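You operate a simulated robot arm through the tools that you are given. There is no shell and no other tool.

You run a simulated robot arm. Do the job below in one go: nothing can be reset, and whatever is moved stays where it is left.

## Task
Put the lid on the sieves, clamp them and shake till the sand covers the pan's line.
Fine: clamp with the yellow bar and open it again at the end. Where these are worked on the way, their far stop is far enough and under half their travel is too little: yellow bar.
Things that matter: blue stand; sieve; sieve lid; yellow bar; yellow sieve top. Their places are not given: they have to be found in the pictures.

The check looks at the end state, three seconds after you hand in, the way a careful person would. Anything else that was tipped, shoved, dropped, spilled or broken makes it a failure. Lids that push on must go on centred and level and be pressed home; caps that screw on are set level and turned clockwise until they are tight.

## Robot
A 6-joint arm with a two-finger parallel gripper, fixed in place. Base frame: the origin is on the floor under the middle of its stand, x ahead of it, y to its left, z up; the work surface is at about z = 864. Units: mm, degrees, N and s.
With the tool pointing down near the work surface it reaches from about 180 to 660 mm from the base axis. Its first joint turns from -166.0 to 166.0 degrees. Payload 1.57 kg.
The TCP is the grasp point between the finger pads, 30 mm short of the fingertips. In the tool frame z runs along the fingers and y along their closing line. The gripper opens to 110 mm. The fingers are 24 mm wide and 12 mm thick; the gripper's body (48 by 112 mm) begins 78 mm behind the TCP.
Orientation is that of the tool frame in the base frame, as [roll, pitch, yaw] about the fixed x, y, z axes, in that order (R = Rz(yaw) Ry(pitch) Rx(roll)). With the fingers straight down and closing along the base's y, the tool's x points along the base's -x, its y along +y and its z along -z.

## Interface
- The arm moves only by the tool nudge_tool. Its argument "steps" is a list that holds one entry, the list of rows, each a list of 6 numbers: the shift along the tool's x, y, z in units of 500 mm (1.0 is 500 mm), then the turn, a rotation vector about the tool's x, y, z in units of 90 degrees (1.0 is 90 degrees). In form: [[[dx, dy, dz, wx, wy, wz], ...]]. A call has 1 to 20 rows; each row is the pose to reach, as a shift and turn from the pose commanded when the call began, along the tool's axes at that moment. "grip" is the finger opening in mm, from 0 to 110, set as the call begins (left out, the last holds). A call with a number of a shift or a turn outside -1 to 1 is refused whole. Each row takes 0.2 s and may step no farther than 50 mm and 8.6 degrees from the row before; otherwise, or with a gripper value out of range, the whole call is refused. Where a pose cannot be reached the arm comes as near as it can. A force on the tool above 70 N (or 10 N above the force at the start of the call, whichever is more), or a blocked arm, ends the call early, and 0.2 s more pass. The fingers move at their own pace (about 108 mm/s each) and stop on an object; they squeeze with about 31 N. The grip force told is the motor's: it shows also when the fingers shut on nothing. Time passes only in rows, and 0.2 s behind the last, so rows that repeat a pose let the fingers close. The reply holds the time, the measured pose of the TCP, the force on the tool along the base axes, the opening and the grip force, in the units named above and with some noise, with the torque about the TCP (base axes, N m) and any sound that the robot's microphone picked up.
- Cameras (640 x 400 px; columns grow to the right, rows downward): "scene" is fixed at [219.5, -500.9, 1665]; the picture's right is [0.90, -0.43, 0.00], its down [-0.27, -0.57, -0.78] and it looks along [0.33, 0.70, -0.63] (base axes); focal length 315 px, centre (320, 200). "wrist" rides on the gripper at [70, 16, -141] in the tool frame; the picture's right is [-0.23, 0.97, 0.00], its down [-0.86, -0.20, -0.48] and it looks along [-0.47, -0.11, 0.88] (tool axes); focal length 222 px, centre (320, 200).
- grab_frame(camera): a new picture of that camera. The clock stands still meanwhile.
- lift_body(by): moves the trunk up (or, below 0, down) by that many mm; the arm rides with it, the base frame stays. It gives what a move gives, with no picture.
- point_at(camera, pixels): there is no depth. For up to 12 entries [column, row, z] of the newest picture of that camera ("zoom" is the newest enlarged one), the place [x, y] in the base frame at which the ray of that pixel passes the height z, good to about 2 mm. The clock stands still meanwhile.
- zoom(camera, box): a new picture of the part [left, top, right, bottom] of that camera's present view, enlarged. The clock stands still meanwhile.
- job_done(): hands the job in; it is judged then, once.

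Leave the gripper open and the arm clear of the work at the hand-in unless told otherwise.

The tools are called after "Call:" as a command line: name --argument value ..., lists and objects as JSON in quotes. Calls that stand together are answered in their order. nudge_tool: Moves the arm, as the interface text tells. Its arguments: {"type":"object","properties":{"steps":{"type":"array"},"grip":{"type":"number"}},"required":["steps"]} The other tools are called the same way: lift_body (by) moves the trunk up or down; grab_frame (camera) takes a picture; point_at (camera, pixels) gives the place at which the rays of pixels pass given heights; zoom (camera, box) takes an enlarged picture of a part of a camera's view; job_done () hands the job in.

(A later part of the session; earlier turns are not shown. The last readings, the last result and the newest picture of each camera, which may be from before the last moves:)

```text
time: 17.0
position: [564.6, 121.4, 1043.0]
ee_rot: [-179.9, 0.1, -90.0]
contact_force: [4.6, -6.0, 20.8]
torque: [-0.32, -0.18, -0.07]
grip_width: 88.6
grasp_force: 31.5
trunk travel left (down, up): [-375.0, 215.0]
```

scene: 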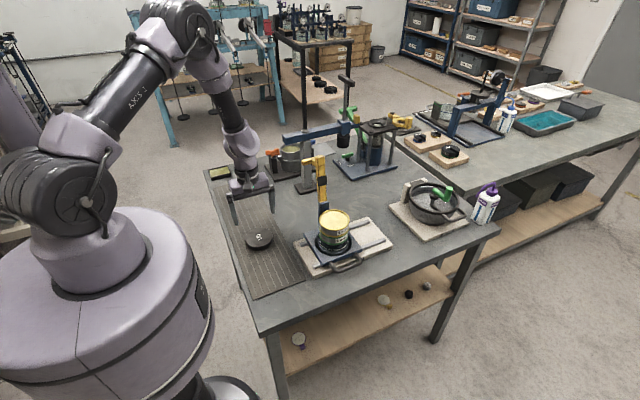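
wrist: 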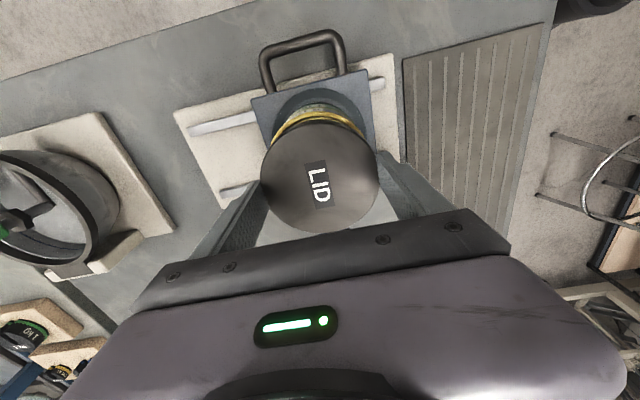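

The contact is now nearly centred, about 5 mm off at most. I'll ease y back by 0.5 mm and press down another 1.5 mm to see whether the lid starts to go on.

Call:
nudge_tool --steps '[[[0.001, 0, 0.001, 0, 0, 0], [0.001, 0, 0.002, 0, 0, 0], [0.001, 0, 0.003, 0, 0, 0], [0.001, 0, 0.003, 0, 0, 0]]]'

Call:
zoom --camera "scene" --box '[322, 212, 352, 234]'

```text
time: 18.0
position: [564.9, 121.8, 1041.9]
ee_rot: [-179.8, 0.2, -90.0]
contact_force: [8.0, 1.2, 37.9]
torque: [0.02, 0.66, 0.03]
grip_width: 88.8
grasp_force: 31.3
trunk travel left (down, up): [-375.0, 215.0]
```

```text
16.00 times, centred on (337, 223) of scene
```

zoom: 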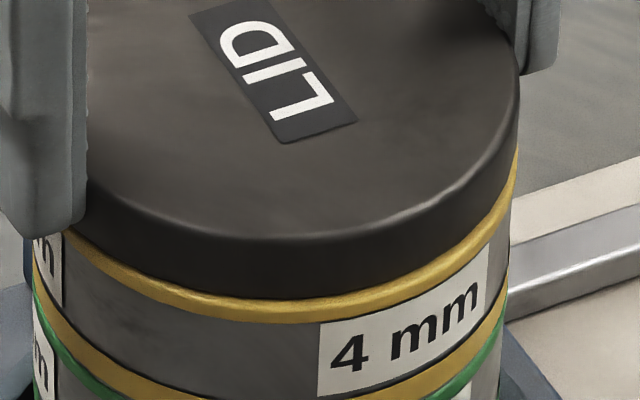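

It's pressing at 38 N without moving, and the contact is about 25 mm to the -x side, pushing the lid toward +x. I'll lift 3 mm, shift +1 mm in x, and press again to compare.

Call:
nudge_tool --steps '[[[0, 0, -0.006, 0, 0, 0], [0, -0.002, -0.006, 0, 0, 0], [0, -0.002, -0.002, 0, 0, 0], [0, -0.002, -0.001, 0, 0, 0], [0, -0.002, -0.001, 0, 0, 0]]]'

Call:
nudge_tool --steps '[[[0, 0, 0.001, 0, 0, 0], [0, 0, 0.001, 0, 0, 0]]]'

```text
time: 19.2
position: [565.2, 121.8, 1041.5]
ee_rot: [-179.9, 0.0, -90.0]
contact_force: [-0.4, -3.9, 29.5]
torque: [-0.34, 1.1, 0.08]
grip_width: 88.9
grasp_force: 31.2
trunk travel left (down, up): [-375.0, 215.0]
```

```text
time: 19.8
position: [565.0, 121.8, 1041.9]
ee_rot: [-179.9, 0.1, -90.0]
contact_force: [0.6, -2.8, 33.9]
torque: [-0.29, 1.34, 0.04]
grip_width: 88.7
grasp_force: 31.3
trunk travel left (down, up): [-375.0, 215.0]
```

Now the contact is entirely at the -x rim (about -40 mm), so the lid should go the other way. I'll lift, shift to about 1 mm on the -x side of the first position, and press lightly again.

Call:
nudge_tool --steps '[[[0, 0, -0.008, 0, 0, 0], [0, 0.005, -0.008, 0, 0, 0], [0, 0.005, -0.004, 0, 0, 0], [0, 0.005, -0.002, 0, 0, 0], [0, 0.005, -0.001, 0, 0, 0], [0, 0.005, -0.001, 0, 0, 0]]]'

Call:
nudge_tool --steps '[[[0, 0, 0.001, 0, 0, 0], [0, 0, 0.001, 0, 0, 0]]]'

```text
time: 21.2
position: [563.8, 122.3, 1042.3]
ee_rot: [-179.9, 0.0, -90.1]
contact_force: [1.7, -1.8, 18.8]
torque: [-0.12, 0.73, 0.02]
grip_width: 88.8
grasp_force: 30.8
trunk travel left (down, up): [-375.0, 215.0]
```

```text
time: 21.8
position: [563.3, 121.1, 1042.2]
ee_rot: [-179.9, 0.1, -90.0]
contact_force: [4.0, 0.0, 26.2]
torque: [-0.09, 0.71, -0.01]
grip_width: 88.6
grasp_force: 31.0
trunk travel left (down, up): [-375.0, 215.0]
```

The force barely depends on x, which fits a level lid resting on the rim with a tiny tilt. I'll move back to the visually centred x, relax the force, then open slightly to release the lid on the rim.

Call:
nudge_tool --steps '[[[0, 0, -0.006, 0, 0, 0], [0, -0.002, -0.006, 0, 0, 0], [0, -0.002, -0.003, 0, 0, 0], [0, -0.002, -0.003, 0, 0, 0]]]'

Call:
zoom --camera "scene" --box '[315, 205, 355, 235]'

```text
time: 22.8
position: [565.3, 120.8, 1042.7]
ee_rot: [180.0, -0.1, -90.0]
contact_force: [-0.5, -0.1, -0.5]
torque: [-0.04, -0.07, -0.06]
grip_width: 88.5
grasp_force: 30.5
trunk travel left (down, up): [-375.0, 215.0]
```

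```text
13.33 times, centred on (335, 220) of scene
```

zoom: 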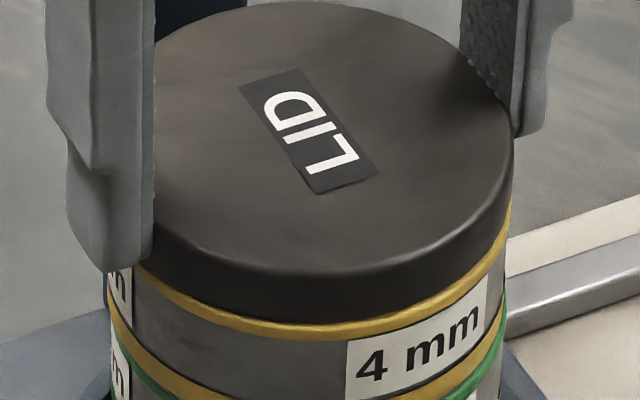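

The force is near zero and the lid rests just on the rim. I'll open to 100 mm to release it, without moving.

Call:
nudge_tool --steps '[[[0, 0, 0, 0, 0, 0], [0, 0, 0, 0, 0, 0], [0, 0, 0, 0, 0, 0]]]' --grip 100

Call:
zoom --camera "scene" --box '[315, 205, 355, 235]'

Call:
zoom --camera "wrist" --box '[255, 95, 385, 235]'

```text
time: 23.6
position: [564.5, 120.8, 1042.5]
ee_rot: [-180.0, 0.0, -90.0]
contact_force: [-0.2, 0.1, 0.5]
torque: [-0.02, -0.03, 0.02]
grip_width: 100.0
grasp_force: 0.1
trunk travel left (down, up): [-375.0, 215.0]
```

```text
13.33 times, centred on (335, 220) of scene
```

zoom: 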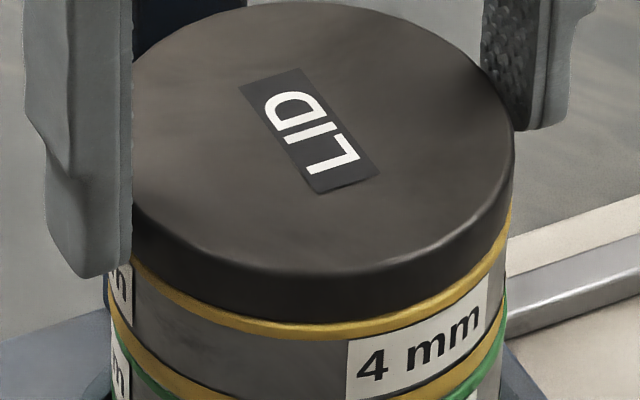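

```text
2.86 times, centred on (320, 165) of wrist
```

zoom: 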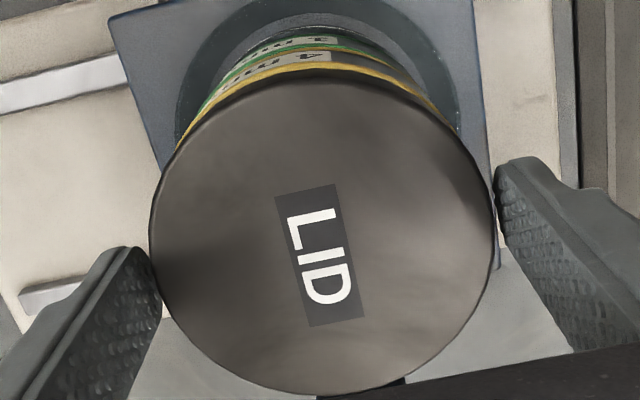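

The lid stayed put. I'll rise straight up to about z 1120 and look at how it sits.

Call:
nudge_tool --steps '[[[0, 0, -0.02, 0, 0, 0], [0, 0, -0.06, 0, 0, 0], [0, 0, -0.11, 0, 0, 0], [0, 0, -0.16, 0, 0, 0], [0, 0, -0.16, 0, 0, 0]]]'

Call:
zoom --camera "scene" --box '[310, 195, 360, 240]'

Call:
grab_frame --camera "wrist"

Call:
zoom --camera "wrist" --box '[265, 90, 375, 200]'

```text
time: 24.8
position: [565.3, 123.7, 1121.2]
ee_rot: [180.0, 0.0, -90.0]
contact_force: [-0.8, -0.9, -0.2]
torque: [0.02, 0.01, -0.01]
grip_width: 100.0
grasp_force: 0.1
trunk travel left (down, up): [-375.0, 215.0]
```

```text
8.89 times, centred on (335, 218) of scene
```

zoom: 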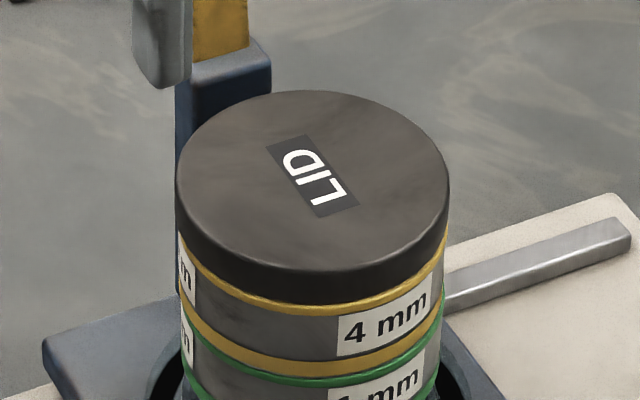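

```text
taken
```

wrist: 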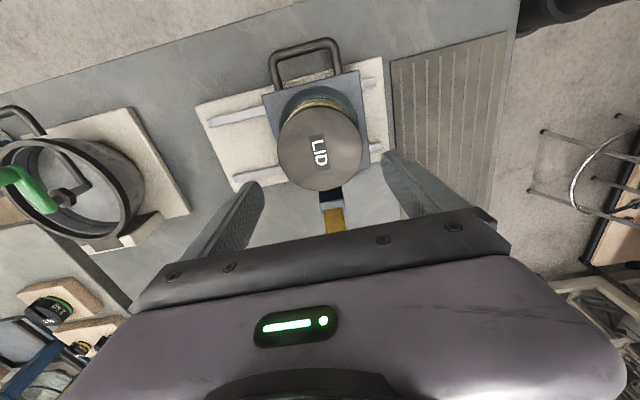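

```text
3.64 times, centred on (320, 145) of wrist
```

zoom: 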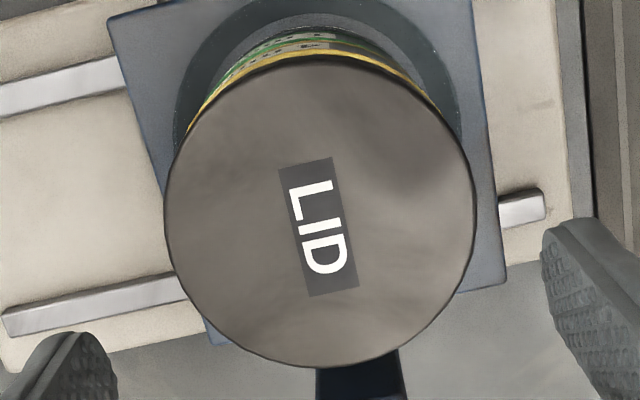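

The lid sits level and centred on the rim to within about 1 mm. Now I'll close the fingers and press down on its centre to push it home, first stopping just above its top.

Call:
nudge_tool --steps '[[[0, 0, 0, 0, 0, 0], [0, 0, 0, 0, 0, 0], [0, 0, 0, 0, 0, 0], [0, 0, 0.05, 0, 0, 0], [0, 0, 0.09, 0, 0, 0], [0, 0, 0.106, 0, 0, 0], [0, 0, 0.114, 0, 0, 0], [0, 0, 0.114, 0, 0, 0]]]' --grip 0

Call:
zoom --camera "scene" --box '[305, 180, 365, 240]'

```text
time: 26.6
position: [565.6, 121.7, 1065.3]
ee_rot: [-180.0, 0.1, -90.1]
contact_force: [0.7, 0.0, -0.4]
torque: [-0.01, -0.01, -0.02]
grip_width: 0.0
grasp_force: 21.0
trunk travel left (down, up): [-375.0, 215.0]
```

```text
6.67 times, centred on (335, 210) of scene
```

zoom: 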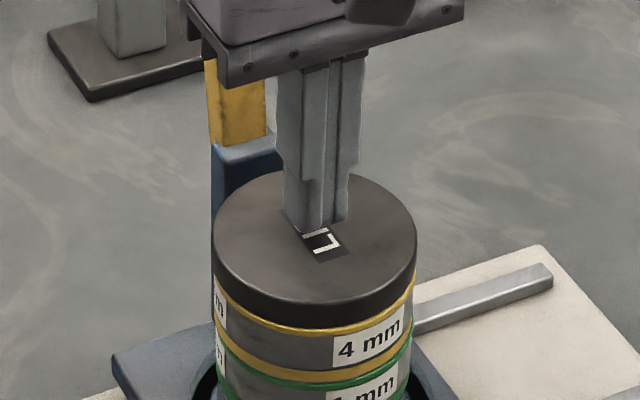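

The closed fingertips are just above the lid's centre. I'll press down in 1 mm steps.

Call:
nudge_tool --steps '[[[0, 0, 0.004, 0, 0, 0], [0, 0, 0.008, 0, 0, 0], [0, 0, 0.01, 0, 0, 0], [0, 0, 0.012, 0, 0, 0], [0, 0, 0.014, 0, 0, 0], [0, 0, 0.014, 0, 0, 0]]]'

```text
time: 28.0
position: [564.5, 121.0, 1058.0]
ee_rot: [180.0, -0.1, -89.9]
contact_force: [0.6, -0.1, 2.6]
torque: [0.0, 0.01, 0.0]
grip_width: 0.0
grasp_force: 20.8
trunk travel left (down, up): [-375.0, 215.0]
```

There's light contact at TCP z 1058, so the lid's top is at about 1028. I'll press further.

Call:
nudge_tool --steps '[[[0, 0, 0.002, 0, 0, 0], [0, 0, 0.004, 0, 0, 0], [0, 0, 0.004, 0, 0, 0]]]'

Call:
nudge_tool --steps '[[[0, 0, 0.002, 0, 0, 0], [0, 0, 0.003, 0, 0, 0], [0, 0, 0.003, 0, 0, 0]]]'

```text
time: 28.8
position: [564.5, 122.5, 1057.7]
ee_rot: [-179.8, 0.1, -90.0]
contact_force: [1.2, 0.6, 25.5]
torque: [0.01, 0.02, 0.03]
grip_width: 0.1
grasp_force: 21.6
trunk travel left (down, up): [-375.0, 215.0]
```

```text
time: 29.6
position: [563.8, 123.2, 1056.9]
ee_rot: [-179.6, 0.0, -90.1]
contact_force: [4.4, 0.5, 54.4]
torque: [-0.03, -0.13, -0.07]
grip_width: 0.1
grasp_force: 21.5
trunk travel left (down, up): [-375.0, 215.0]
```

I'm at 54 N now. I'll look at whether the lid has gone down relative to the rim.

Call:
zoom --camera "scene" --box '[310, 195, 360, 240]'

Call:
zoom --camera "scene" --box '[322, 212, 352, 234]'

```text
8.89 times, centred on (335, 218) of scene
```

zoom: 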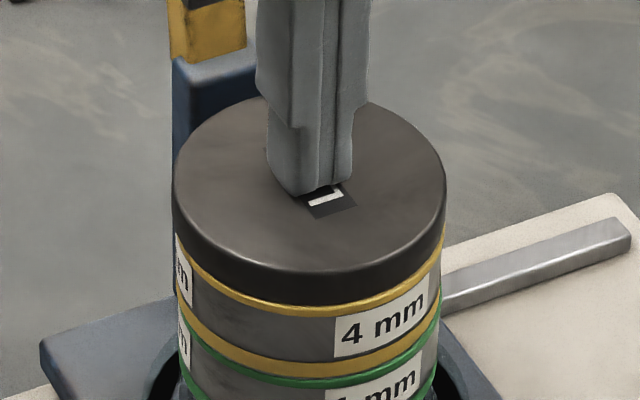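

```text
16.00 times, centred on (337, 223) of scene
```

zoom: 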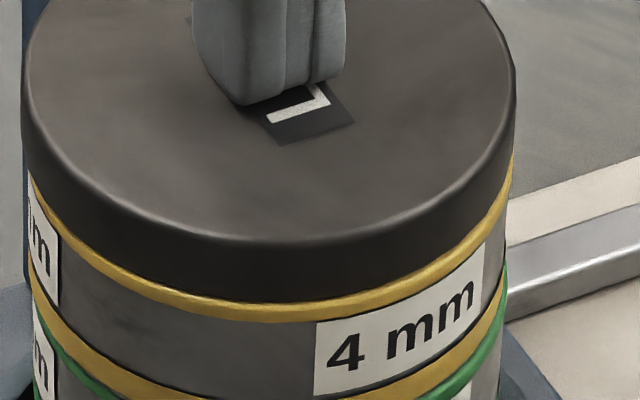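

The lid looks level and hasn't moved between 25 N and 54 N. I'll press a bit more, to about 65 N, to be sure it's home.

Call:
nudge_tool --steps '[[[0, 0, 0.0006, 0, 0, 0], [0, 0, 0.0012, 0, 0, 0], [0, 0, 0.0012, 0, 0, 0]]]'

Call:
zoom --camera "scene" --box '[322, 212, 352, 234]'

```text
time: 30.4
position: [563.8, 122.4, 1058.5]
ee_rot: [-179.7, 0.2, -90.0]
contact_force: [8.9, 2.5, 61.5]
torque: [0.01, -0.19, 0.06]
grip_width: 0.0
grasp_force: 21.4
trunk travel left (down, up): [-375.0, 215.0]
```

```text
16.00 times, centred on (337, 223) of scene
```

zoom: 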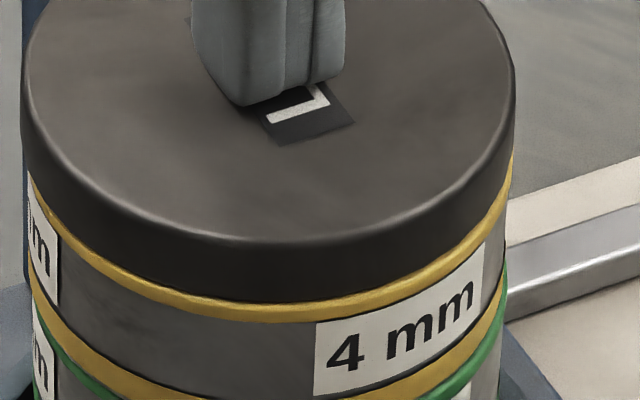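

At 61 N there's no further movement and the lid sits flush and level on the rim, so it's home. Next I rise to z 1270, turn the tool back to close along y, and move above the T-handle's -x half at about (534, 268).

Call:
nudge_tool --steps '[[[0, 0, -0.02, 0, 0, 0], [0, 0, -0.09, 0, 0, 0], [0, 0, -0.17, 0, 0, 0], [0, 0, -0.26, 0, 0, 0], [0, 0, -0.35, 0, 0, 0], [0, 0, -0.434, 0, 0, 0], [-0.024, 0.005, -0.434, 0, 0, 0.0834], [-0.049, 0.01, -0.434, 0, 0, 0.1667], [-0.073, 0.015, -0.434, 0, 0, 0.25], [-0.097, 0.02, -0.434, 0, 0, 0.3334], [-0.122, 0.026, -0.434, 0, 0, 0.4167], [-0.146, 0.031, -0.434, 0, 0, 0.5], [-0.17, 0.036, -0.434, 0, 0, 0.5834], [-0.195, 0.041, -0.434, 0, 0, 0.6667], [-0.219, 0.047, -0.434, 0, 0, 0.75], [-0.243, 0.052, -0.434, 0, 0, 0.8334], [-0.268, 0.057, -0.434, 0, 0, 0.9167], [-0.292, 0.062, -0.434, 0, 0, 1.0], [-0.292, 0.062, -0.434, 0, 0, 1.0]]]' --grip 0

Call:
grab_frame --camera "wrist"

Call:
zoom --camera "scene" --box '[280, 120, 380, 240]'

```text
time: 34.4
position: [534.0, 268.8, 1271.3]
ee_rot: [-179.9, 0.0, 179.9]
contact_force: [-0.3, 0.2, 0.3]
torque: [0.02, -0.02, 0.03]
grip_width: 0.0
grasp_force: 20.9
trunk travel left (down, up): [-375.0, 215.0]
```

```text
taken
```

wrist: 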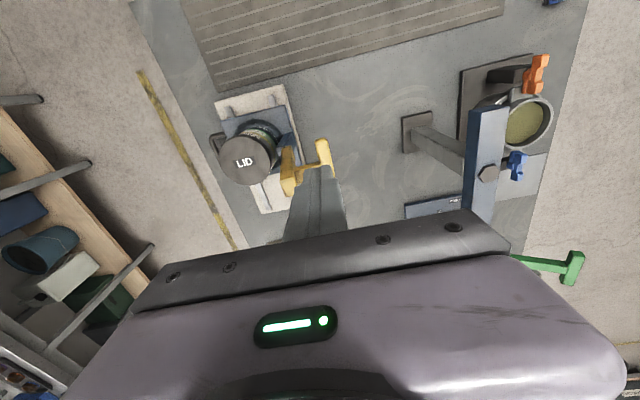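

```text
3.33 times, centred on (330, 180) of scene
```

zoom: 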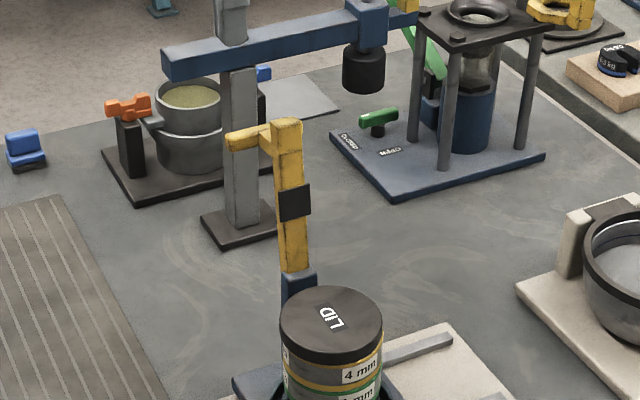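

The lid looks well seated. A gray post with a blue beam stands nearby, so before lowering I'll check how close it comes to the space the gripper needs.

Call:
point_at --camera "scene" --pixels '[[306, 187, 864], [281, 143, 1100], [281, 143, 1150], [281, 143, 1200], [281, 143, 1250], [352, 130, 1150], [352, 130, 1200], [352, 130, 1250]]'

Call:
point_at --camera "wrist" --pixels '[[415, 133, 864], [470, 108, 1100], [470, 108, 1150], [470, 108, 1200], [465, 208, 1100], [465, 208, 1150], [465, 208, 1200], [325, 150, 1148], [317, 141, 1148], [331, 170, 1148]]'

Call:
zoom --camera "wrist" --box '[260, 90, 540, 240]'

```text
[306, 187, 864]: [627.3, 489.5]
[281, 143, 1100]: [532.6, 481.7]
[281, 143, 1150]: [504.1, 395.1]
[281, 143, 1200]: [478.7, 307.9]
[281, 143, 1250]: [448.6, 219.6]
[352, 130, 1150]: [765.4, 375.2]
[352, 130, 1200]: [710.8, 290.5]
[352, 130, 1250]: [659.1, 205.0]
```

```text
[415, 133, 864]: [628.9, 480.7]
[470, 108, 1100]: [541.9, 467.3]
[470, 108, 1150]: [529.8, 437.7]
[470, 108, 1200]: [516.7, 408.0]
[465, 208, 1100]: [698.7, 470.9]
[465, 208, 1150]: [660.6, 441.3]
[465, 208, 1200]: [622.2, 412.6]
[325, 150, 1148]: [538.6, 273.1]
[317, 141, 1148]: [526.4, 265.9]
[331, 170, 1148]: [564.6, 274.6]
```

```text
2.29 times, centred on (400, 165) of wrist
```

zoom: 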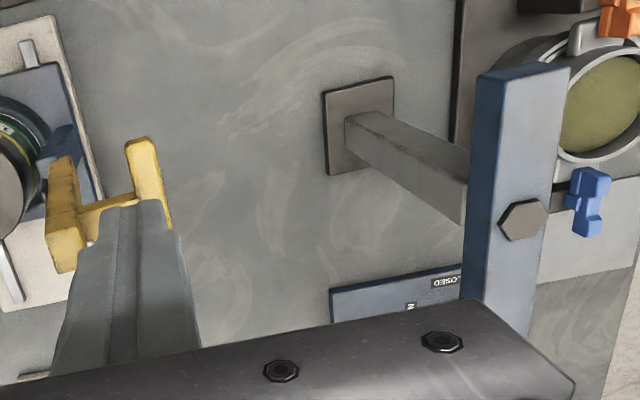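

The post stands at (628, 485), well clear of the gripper. The T-handle's -x end is at x ≈ 524 with its centreline at y ≈ 269. I'll open to 48 mm and lower so the fingers straddle the T's -x half, stopping at TCP z 1150.

Call:
nudge_tool --steps '[[[0.002, 0.001, 0, 0, 0, 0], [0.002, 0.001, 0, 0, 0, 0], [0.002, 0.001, 0.06, 0, 0, 0], [0.002, 0.001, 0.12, 0, 0, 0], [0.002, 0.001, 0.16, 0, 0, 0], [0.002, 0.001, 0.16, 0, 0, 0]]]' --grip 48

Call:
grab_frame --camera "wrist"

Call:
zoom --camera "scene" --box '[290, 120, 350, 200]'

```text
time: 35.8
position: [532.7, 270.1, 1190.4]
ee_rot: [-179.9, 0.1, -180.0]
contact_force: [0.0, 0.3, -0.3]
torque: [0.01, -0.03, 0.0]
grip_width: 48.0
grasp_force: 0.1
trunk travel left (down, up): [-375.0, 215.0]
```

```text
taken
```

wrist: 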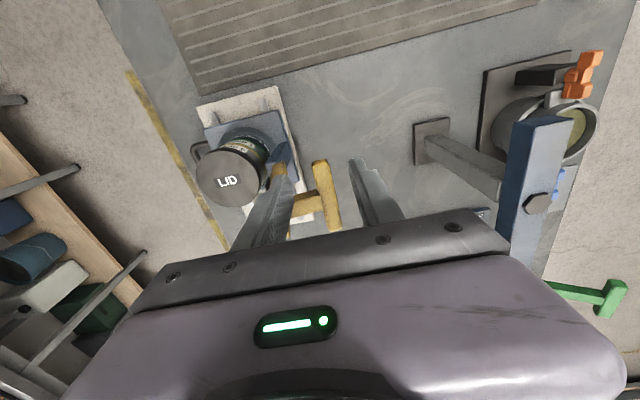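

```text
5.00 times, centred on (320, 160) of scene
```

zoom: 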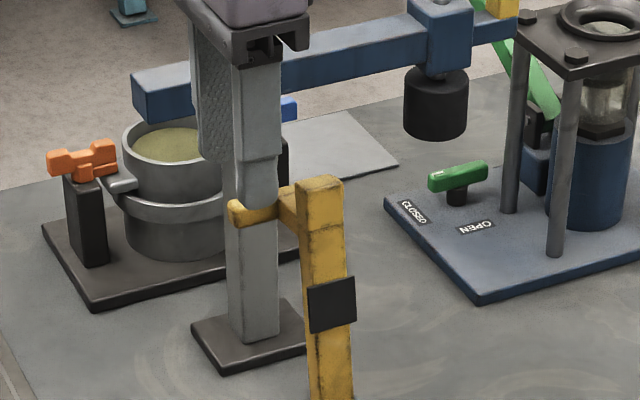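

The T at (322,165) lies between the two fingers. I'll zoom to check the clearances before lowering.

Call:
zoom --camera "wrist" --box '[250, 140, 400, 240]'

```text
4.00 times, centred on (325, 190) of wrist
```

zoom: 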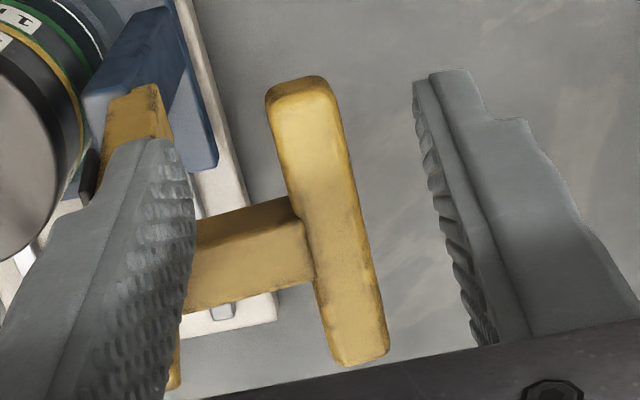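

The T is roughly centred between the fingers, and the front finger will clear the stem. I'll lower 40 mm to TCP z 1150.

Call:
nudge_tool --steps '[[[0, 0, 0.03, 0, 0, 0], [0, 0, 0.06, 0, 0, 0], [0, 0, 0.08, 0, 0, 0], [0, 0, 0.08, 0, 0, 0]]]'

Call:
zoom --camera "scene" --box '[290, 120, 350, 200]'

Call:
zoom --camera "wrist" --box '[250, 140, 400, 240]'

```text
time: 36.8
position: [531.9, 269.7, 1152.4]
ee_rot: [-180.0, 0.0, -180.0]
contact_force: [-0.6, -0.5, 0.7]
torque: [0.0, 0.02, 0.0]
grip_width: 48.1
grasp_force: 0.2
trunk travel left (down, up): [-375.0, 215.0]
```

```text
5.00 times, centred on (320, 160) of scene
```

zoom: 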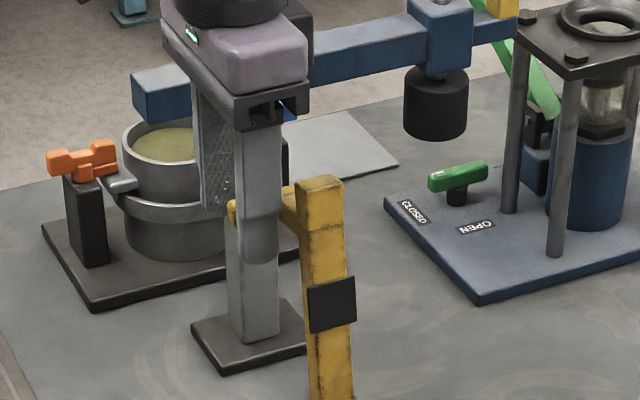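

```text
4.00 times, centred on (325, 190) of wrist
```

zoom: 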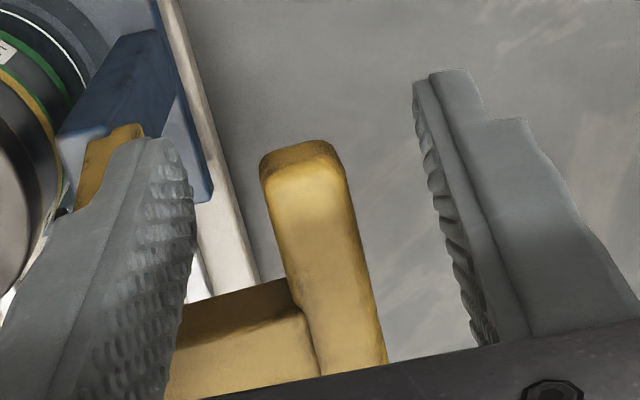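

The T sits between the fingers at their tips. I'll swing the bar along an arc about its hinge (y ≈ 197, z ≈ 1020), starting with the first 30° to near upright, watching the forces.

Call:
nudge_tool --steps '[[[0, -0.0222, -0.012, 0, 0, 0], [0, -0.0444, -0.0218, 0, 0, 0], [0, -0.0674, -0.0294, 0, 0, 0], [0, -0.091, -0.035, 0, 0, 0], [0, -0.115, -0.0386, 0, 0, 0], [0, -0.1392, -0.0402, 0, 0, 0], [0, -0.1392, -0.0402, 0, 0, 0]]]'

Call:
zoom --camera "scene" --box '[280, 110, 380, 240]'

Call:
zoom --camera "wrist" --box '[200, 100, 420, 240]'

```text
time: 38.4
position: [532.6, 199.9, 1170.5]
ee_rot: [180.0, -0.1, 180.0]
contact_force: [-0.3, -0.6, 0.0]
torque: [-0.01, 0.03, 0.01]
grip_width: 47.8
grasp_force: 0.1
trunk travel left (down, up): [-375.0, 215.0]
```

```text
3.08 times, centred on (330, 175) of scene
```

zoom: 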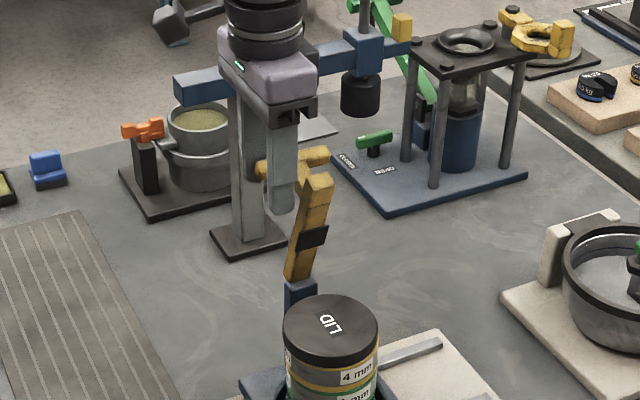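

```text
2.86 times, centred on (310, 170) of wrist
```

zoom: 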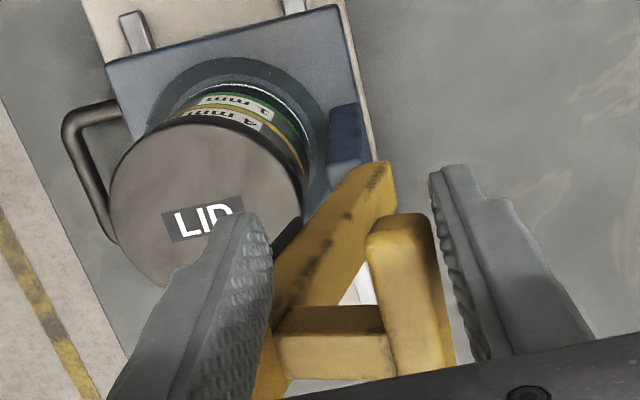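

The bar is following as expected, with the T resting against the back finger. I'll continue the arc to about 40° past upright and check.

Call:
nudge_tool --steps '[[[0, -0.0242, 0.0006, 0, 0, 0], [0, -0.0482, 0.0034, 0, 0, 0], [0, -0.072, 0.0082, 0, 0, 0], [0, -0.0954, 0.0152, 0, 0, 0], [0, -0.1178, 0.024, 0, 0, 0], [0, -0.1396, 0.0348, 0, 0, 0], [0, -0.1602, 0.0476, 0, 0, 0], [0, -0.1798, 0.062, 0, 0, 0], [0, -0.1798, 0.062, 0, 0, 0]]]'

Call:
zoom --camera "scene" --box '[280, 110, 380, 240]'

Call:
zoom --camera "wrist" --box '[200, 100, 420, 240]'

```text
time: 40.4
position: [531.4, 109.6, 1138.2]
ee_rot: [-180.0, 0.0, 180.0]
contact_force: [-0.7, -1.7, -0.4]
torque: [-0.04, -0.02, 0.01]
grip_width: 49.4
grasp_force: 1.2
trunk travel left (down, up): [-375.0, 215.0]
```

```text
3.08 times, centred on (330, 175) of scene
```

zoom: 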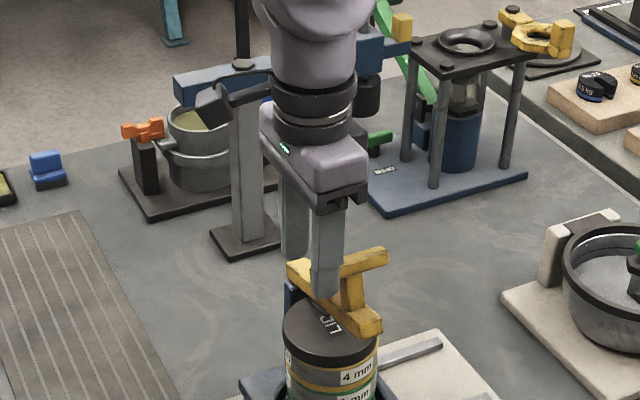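

```text
2.86 times, centred on (310, 170) of wrist
```

zoom: 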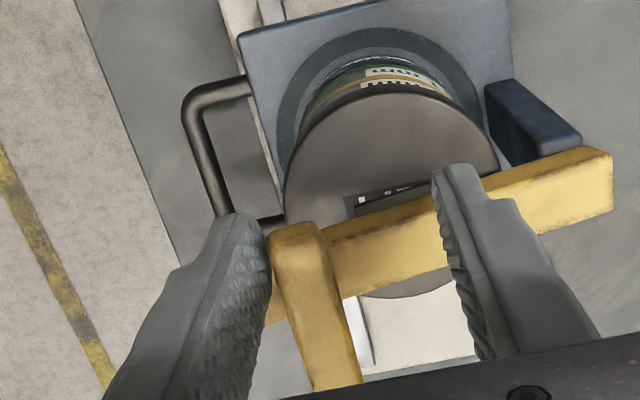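

The bar has tipped forward against the front finger and is close to the lid. I'll continue the last part of the arc so it settles gently.

Call:
nudge_tool --steps '[[[0, -0.0182, 0.016, 0, 0, 0], [0, -0.0348, 0.0336, 0, 0, 0], [0, -0.05, 0.0526, 0, 0, 0], [0, -0.0632, 0.0728, 0, 0, 0], [0, -0.0632, 0.0728, 0, 0, 0]]]'

Call:
zoom --camera "scene" --box '[280, 110, 380, 240]'

Call:
zoom --camera "wrist" --box '[200, 100, 420, 240]'

```text
time: 41.6
position: [533.1, 77.5, 1103.4]
ee_rot: [-180.0, 0.0, 180.0]
contact_force: [-0.3, 0.5, -0.4]
torque: [0.01, -0.02, -0.02]
grip_width: 48.1
grasp_force: 0.1
trunk travel left (down, up): [-375.0, 215.0]
```

```text
3.08 times, centred on (330, 175) of scene
```

zoom: 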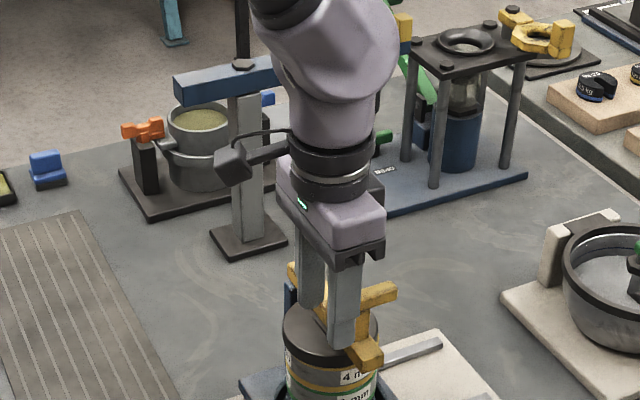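

```text
2.86 times, centred on (310, 170) of wrist
```

zoom: 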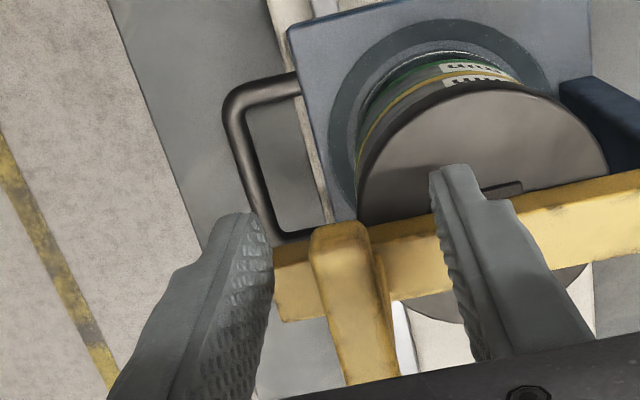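

The bar no longer presses on the fingers and looks down on the lid. I'll raise straight up, clear of the T, and inspect it.

Call:
nudge_tool --steps '[[[0, 0, -0.04, 0, 0, 0], [0, 0, -0.1, 0, 0, 0], [0, 0, -0.17, 0, 0, 0], [0, 0, -0.24, 0, 0, 0], [0.05, 0, -0.28, 0, 0, 0], [0.1, 0, -0.28, 0, 0, 0], [0.1, 0, -0.28, 0, 0, 0]]]'

Call:
grab_frame --camera "wrist"

Call:
zoom --camera "scene" --box '[295, 180, 375, 260]'

Call:
zoom --camera "wrist" --box '[270, 120, 400, 230]'

```text
time: 43.2
position: [482.4, 79.1, 1245.0]
ee_rot: [-180.0, -0.1, 179.9]
contact_force: [0.2, -0.3, 0.1]
torque: [0.0, 0.02, -0.02]
grip_width: 48.1
grasp_force: 0.0
trunk travel left (down, up): [-375.0, 215.0]
```

```text
taken
```

wrist: 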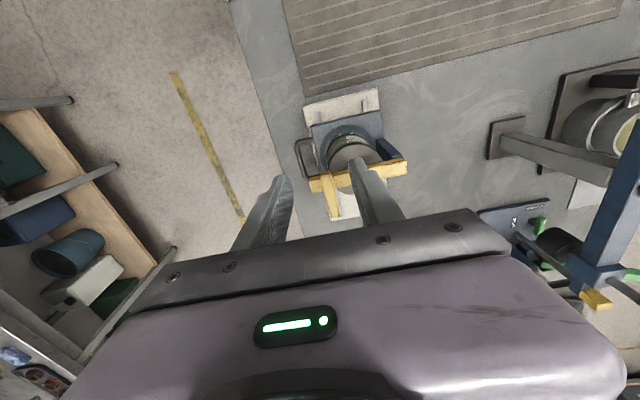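

```text
5.00 times, centred on (335, 220) of scene
```

zoom: 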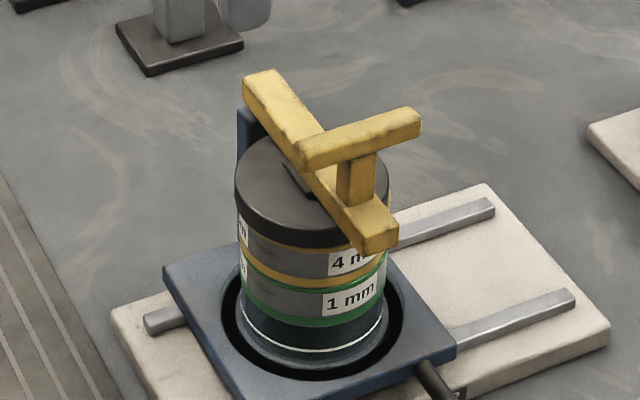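

```text
3.64 times, centred on (335, 175) of wrist
```

zoom: 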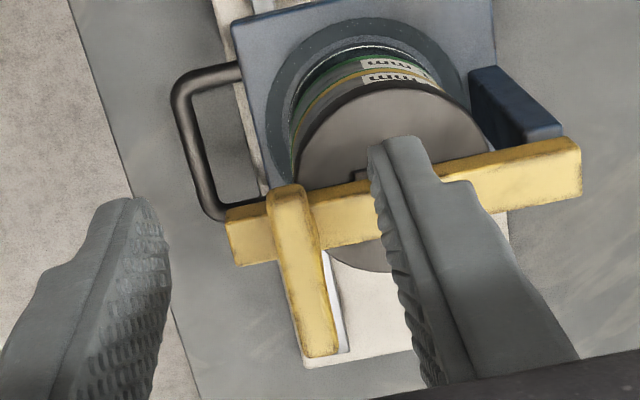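

The bar now lies across the lid with its pad on it and the T on top. I'll triangulate the T's top to press it down and confirm it's at its stop.

Call:
point_at --camera "wrist" --pixels '[[330.3, 194.2, 1060], [330.3, 194.2, 1080], [330.3, 194.2, 1100], [327, 173, 1080], [335, 217, 1080]]'

Call:
point_at --camera "scene" --pixels '[[342.6, 205.5, 1060], [342.6, 205.5, 1080], [342.6, 205.5, 1100], [332.5, 209, 1080], [353, 203, 1080]]'

```text
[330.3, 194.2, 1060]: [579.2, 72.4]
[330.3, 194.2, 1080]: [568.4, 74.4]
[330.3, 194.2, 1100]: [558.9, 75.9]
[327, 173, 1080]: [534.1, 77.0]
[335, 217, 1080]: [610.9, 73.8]
```

```text
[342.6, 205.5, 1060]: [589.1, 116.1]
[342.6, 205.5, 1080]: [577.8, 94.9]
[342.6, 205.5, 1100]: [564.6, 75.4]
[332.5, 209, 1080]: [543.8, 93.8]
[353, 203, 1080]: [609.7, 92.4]
```

The T's top is at about (561, 76, 1100). I'll triangulate the two ends of the bar to see whether it's level.

Call:
zoom --camera "scene" --box '[310, 190, 360, 240]'

Call:
point_at --camera "wrist" --pixels '[[311.1, 187, 1040], [311.1, 187, 1060], [311.1, 187, 1080], [405.5, 167, 1040], [405.5, 167, 1060], [405.5, 167, 1080]]'

Call:
point_at --camera "zoom" --pixels '[[440, 290, 1040], [440, 290, 1060], [440, 290, 1080], [210, 75, 1040], [210, 75, 1060], [210, 75, 1080]]'

```text
8.00 times, centred on (335, 215) of scene
```

zoom: 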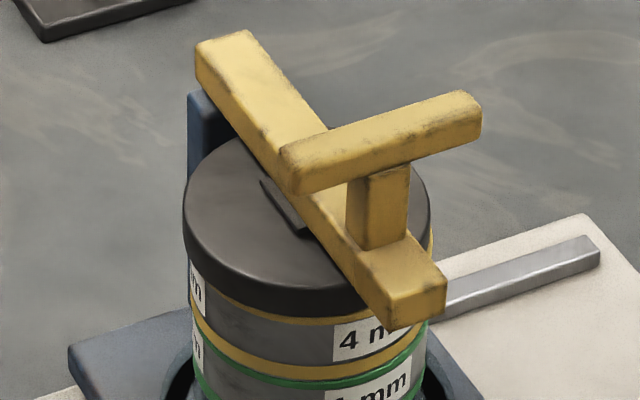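

```text
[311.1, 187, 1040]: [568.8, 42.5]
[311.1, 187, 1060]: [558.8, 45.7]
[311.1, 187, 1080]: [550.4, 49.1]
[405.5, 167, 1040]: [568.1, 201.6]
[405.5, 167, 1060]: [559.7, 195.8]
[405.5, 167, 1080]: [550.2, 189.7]
```

```text
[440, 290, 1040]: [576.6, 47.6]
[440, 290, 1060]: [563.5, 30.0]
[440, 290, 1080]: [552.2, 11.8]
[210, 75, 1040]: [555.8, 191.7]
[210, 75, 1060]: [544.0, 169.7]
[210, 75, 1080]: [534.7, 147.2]
```

Call:
point_at --camera "zoom" --pixels '[[222, 38, 1045], [222, 38, 1055], [222, 38, 1065], [222, 38, 1075], [419, 282, 1040], [419, 282, 1050], [419, 282, 1060], [270, 181, 1027], [305, 232, 1027]]'

Call:
zoom --camera "wrist" --box '[300, 140, 420, 215]'

```text
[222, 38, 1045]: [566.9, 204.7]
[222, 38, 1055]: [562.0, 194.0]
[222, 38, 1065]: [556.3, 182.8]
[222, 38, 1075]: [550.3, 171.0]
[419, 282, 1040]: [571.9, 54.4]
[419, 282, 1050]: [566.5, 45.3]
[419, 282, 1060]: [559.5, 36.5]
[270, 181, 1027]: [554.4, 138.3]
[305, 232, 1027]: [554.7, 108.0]
```

```text
5.33 times, centred on (360, 178) of wrist
```

zoom: 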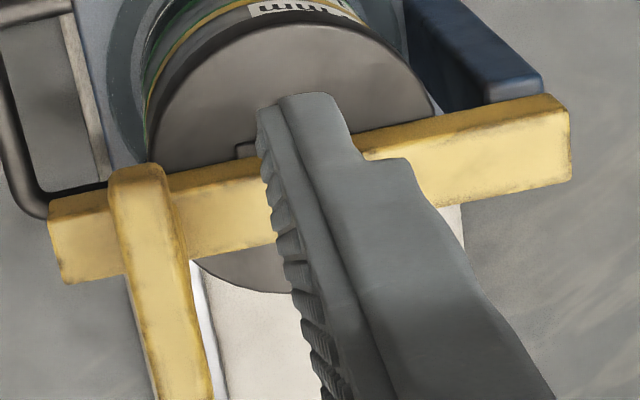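

The bar is level, with its top near 1052 at both ends, and the pad rests on the lid. I'll close the fingers and press the T from above to make sure the bar is fully at its clamped stop.

Call:
nudge_tool --steps '[[[0, 0, 0, 0, 0, 0], [-0.077, -0.0014, 0, 0, 0, 0], [-0.154, -0.0028, 0, 0, 0, 0], [-0.154, -0.0028, 0.07, 0, 0, 0], [-0.154, -0.0028, 0.14, 0, 0, 0], [-0.154, -0.0028, 0.19, 0, 0, 0], [-0.154, -0.0028, 0.205, 0, 0, 0], [-0.154, -0.0028, 0.205, 0, 0, 0]]]' --grip 0

Call:
zoom --camera "scene" --box '[305, 170, 375, 240]'

```text
time: 45.0
position: [560.2, 77.1, 1141.0]
ee_rot: [180.0, 0.0, 179.9]
contact_force: [-0.7, 0.4, -0.2]
torque: [-0.05, 0.01, -0.06]
grip_width: 0.0
grasp_force: 21.2
trunk travel left (down, up): [-375.0, 215.0]
```

```text
5.71 times, centred on (340, 205) of scene
```

zoom: 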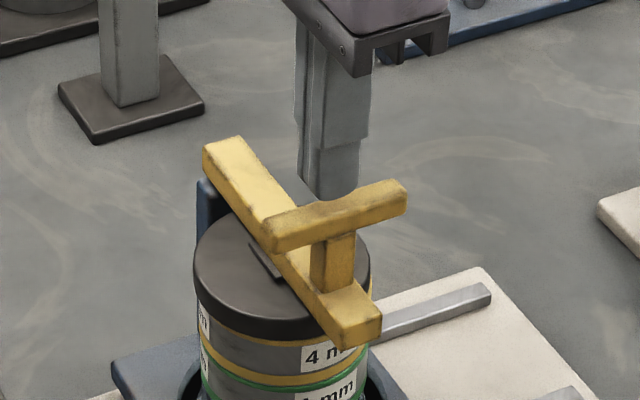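

The fingertips are about 10 mm above the T's centre. I'll press down slowly.

Call:
nudge_tool --steps '[[[0, 0, 0.01, 0, 0, 0], [0, 0, 0.018, 0, 0, 0], [0, 0, 0.022, 0, 0, 0], [0, 0, 0.022, 0, 0, 0]]]'

Call:
nudge_tool --steps '[[[0, 0, 0.003, 0, 0, 0], [0, 0, 0.003, 0, 0, 0]]]'

```text
time: 46.0
position: [560.8, 76.5, 1130.5]
ee_rot: [-180.0, 0.1, 179.9]
contact_force: [-0.1, 0.3, 2.8]
torque: [0.02, 0.02, -0.06]
grip_width: 0.0
grasp_force: 21.7
trunk travel left (down, up): [-375.0, 215.0]
```

```text
time: 46.6
position: [560.1, 76.4, 1131.4]
ee_rot: [179.9, 0.3, -180.0]
contact_force: [2.5, -0.9, 24.8]
torque: [0.02, 0.2, -0.09]
grip_width: 0.1
grasp_force: 20.9
trunk travel left (down, up): [-375.0, 215.0]
```

The T is solid at 1100 with 25 N on it. I'll press once more to about 45 N to be sure.

Call:
nudge_tool --steps '[[[0, 0, 0.0012, 0, 0, 0], [0, 0, 0.0024, 0, 0, 0], [0, 0, 0.0024, 0, 0, 0]]]'

Call:
zoom --camera "scene" --box '[305, 190, 375, 260]'

```text
time: 47.4
position: [559.5, 75.5, 1129.1]
ee_rot: [179.9, 0.4, -180.0]
contact_force: [11.4, 1.4, 52.1]
torque: [0.01, 0.25, -0.26]
grip_width: 0.0
grasp_force: 21.4
trunk travel left (down, up): [-375.0, 215.0]
```

```text
5.71 times, centred on (340, 225) of scene
```

zoom: 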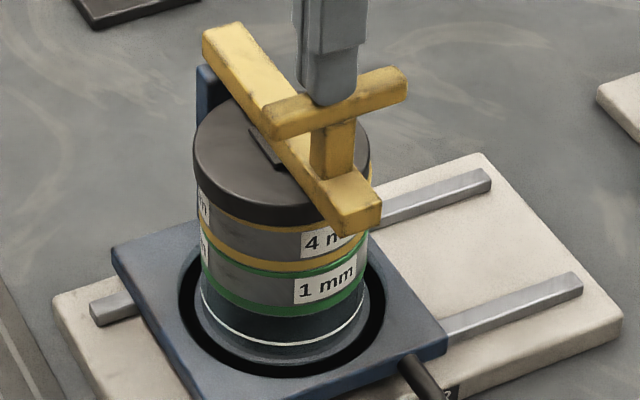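

The bar is firmly at its stop. Now I'll lift off and move to where the wrist camera can see the carriage handle, around (480, 20, 1200).

Call:
nudge_tool --steps '[[[0, 0, -0.02, 0, 0, 0], [0, 0, -0.08, 0, 0, 0], [0, 0, -0.147, 0, 0, 0], [0.04, -0.028, -0.147, 0, 0, 0], [0.08, -0.056, -0.147, 0, 0, 0], [0.12, -0.084, -0.147, 0, 0, 0], [0.16, -0.112, -0.147, 0, 0, 0], [0.16, -0.112, -0.147, 0, 0, 0]]]' --grip 110

Call:
grab_frame --camera "wrist"

Call:
zoom --camera "wrist" --box '[260, 90, 400, 220]'

Call:
zoom --camera "scene" --box '[310, 215, 390, 280]'

```text
time: 49.2
position: [481.0, 19.3, 1201.0]
ee_rot: [-180.0, 0.0, -180.0]
contact_force: [-0.4, -0.4, -1.0]
torque: [-0.04, 0.02, -0.01]
grip_width: 110.1
grasp_force: 0.1
trunk travel left (down, up): [-375.0, 215.0]
```

```text
taken
```

wrist: 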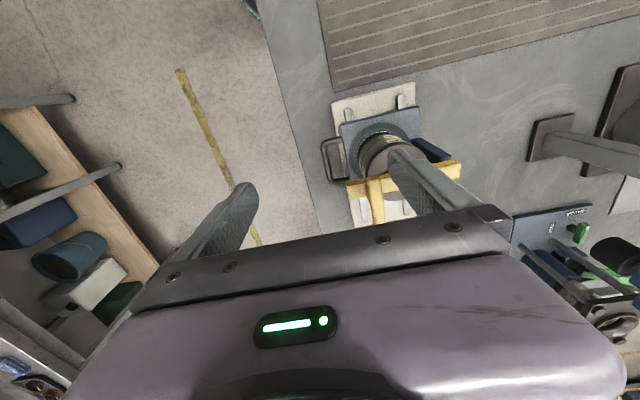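

```text
3.08 times, centred on (330, 155) of wrist
```

zoom: 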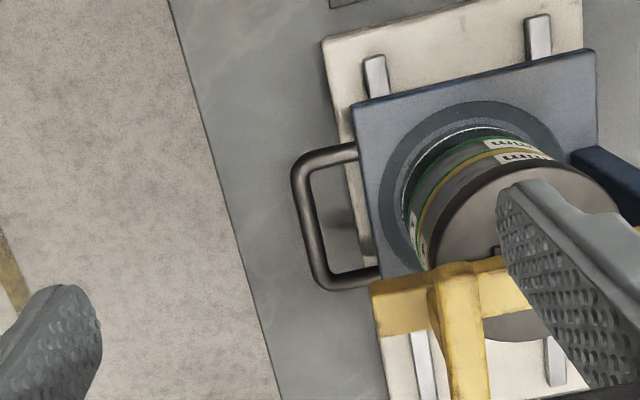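

```text
6.15 times, centred on (350, 248) of scene
```

zoom: 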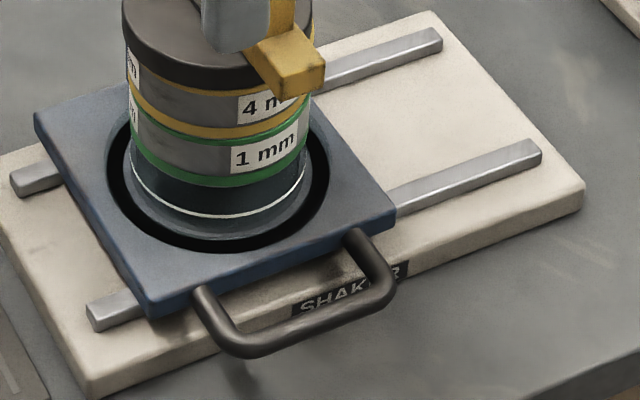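

The handle's outer rod is visible in both views, at wrist zoom (308,225) and scene zoom (315,325). I'll triangulate it and its two ends.

Call:
point_at --camera "wrist" --pixels '[[326.1, 163.1, 880], [326.1, 163.1, 900], [326.1, 163.1, 920], [322.5, 146, 905], [333, 184, 905], [345, 147, 905], [346, 180, 905]]'

Call:
point_at --camera "scene" --pixels '[[349.2, 268.3, 880], [349.2, 268.3, 900], [349.2, 268.3, 920], [336.5, 271.5, 905], [361.5, 262, 905]]'

```text
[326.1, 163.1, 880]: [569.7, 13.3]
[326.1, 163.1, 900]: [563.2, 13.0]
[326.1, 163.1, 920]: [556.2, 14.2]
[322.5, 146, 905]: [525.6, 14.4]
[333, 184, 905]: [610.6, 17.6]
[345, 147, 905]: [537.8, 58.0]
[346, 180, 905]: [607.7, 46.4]
```

```text
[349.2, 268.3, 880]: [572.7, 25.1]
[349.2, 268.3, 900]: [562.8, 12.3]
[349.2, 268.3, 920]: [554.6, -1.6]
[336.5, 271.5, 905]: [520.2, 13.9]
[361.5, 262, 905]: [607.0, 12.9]
```

The handle's outer rod is at y ≈ 13, z ≈ 899, with legs at x ≈ 527 and 601. I plan to straddle both legs from outside with the fingers closing along x, tilting the tool 20° so its body leans away from the bar. First I'll turn the tool -90° and move to (563, -20, 1100).

Call:
nudge_tool --steps '[[[-0.0138, -0.0067, 0.0167, 0, 0, -0.0834], [-0.0277, -0.0133, 0.0333, 0, 0, -0.1667], [-0.0415, -0.02, 0.05, 0, 0, -0.25], [-0.0553, -0.0267, 0.0667, 0, 0, -0.3334], [-0.0692, -0.0333, 0.0833, 0, 0, -0.4167], [-0.083, -0.04, 0.1, 0, 0, -0.5], [-0.0968, -0.0467, 0.1167, 0, 0, -0.5834], [-0.1107, -0.0533, 0.1333, 0, 0, -0.6667], [-0.1245, -0.06, 0.15, 0, 0, -0.75], [-0.1383, -0.0667, 0.1667, 0, 0, -0.8334], [-0.1522, -0.0733, 0.1833, 0, 0, -0.9167], [-0.166, -0.08, 0.2, 0, 0, -1.0], [-0.166, -0.08, 0.2, 0, 0, -1.0]]]' --grip 110

Call:
nudge_tool --steps '[[[0.02, 0, 0.03, 0, -0.0741, 0], [0.02, 0, 0.06, 0, -0.1482, 0], [0.02, 0, 0.09, 0, -0.2222, 0], [0.02, 0, 0.12, 0, -0.2222, 0], [0.02, 0, 0.12, 0, -0.2222, 0]]]' --grip 110

Call:
grab_frame --camera "wrist"

Call:
grab_frame --camera "scene"

```text
time: 52.0
position: [562.9, -20.9, 1100.6]
ee_rot: [-180.0, -0.1, -89.9]
contact_force: [0.1, 0.5, 0.3]
torque: [-0.02, 0.01, 0.01]
grip_width: 109.9
grasp_force: 0.0
trunk travel left (down, up): [-375.0, 215.0]
```

```text
time: 53.2
position: [561.5, -29.6, 1040.4]
ee_rot: [-180.0, 20.1, -90.0]
contact_force: [0.1, -1.1, 0.6]
torque: [0.02, 0.02, -0.01]
grip_width: 110.0
grasp_force: 0.1
trunk travel left (down, up): [-375.0, 215.0]
```

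```text
taken
```

wrist: 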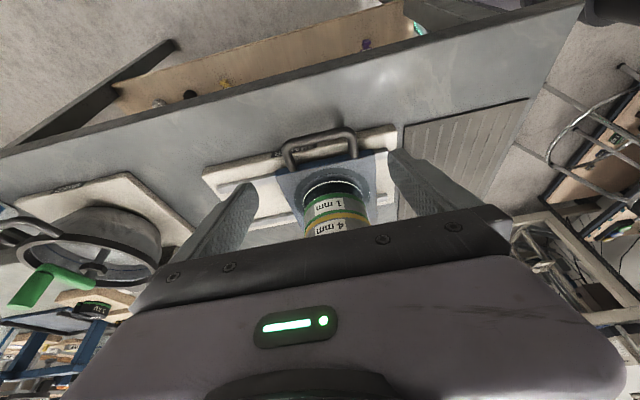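

```text
taken
```

scene: 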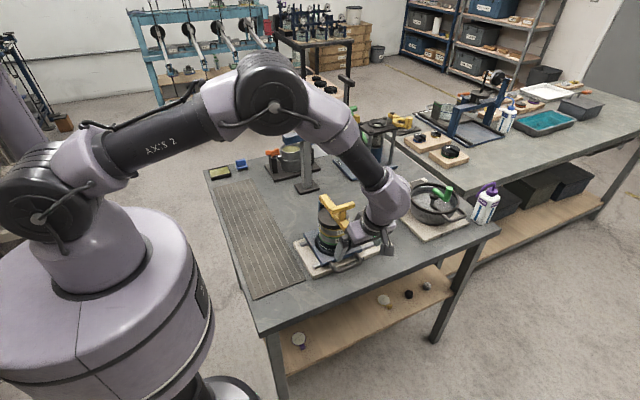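

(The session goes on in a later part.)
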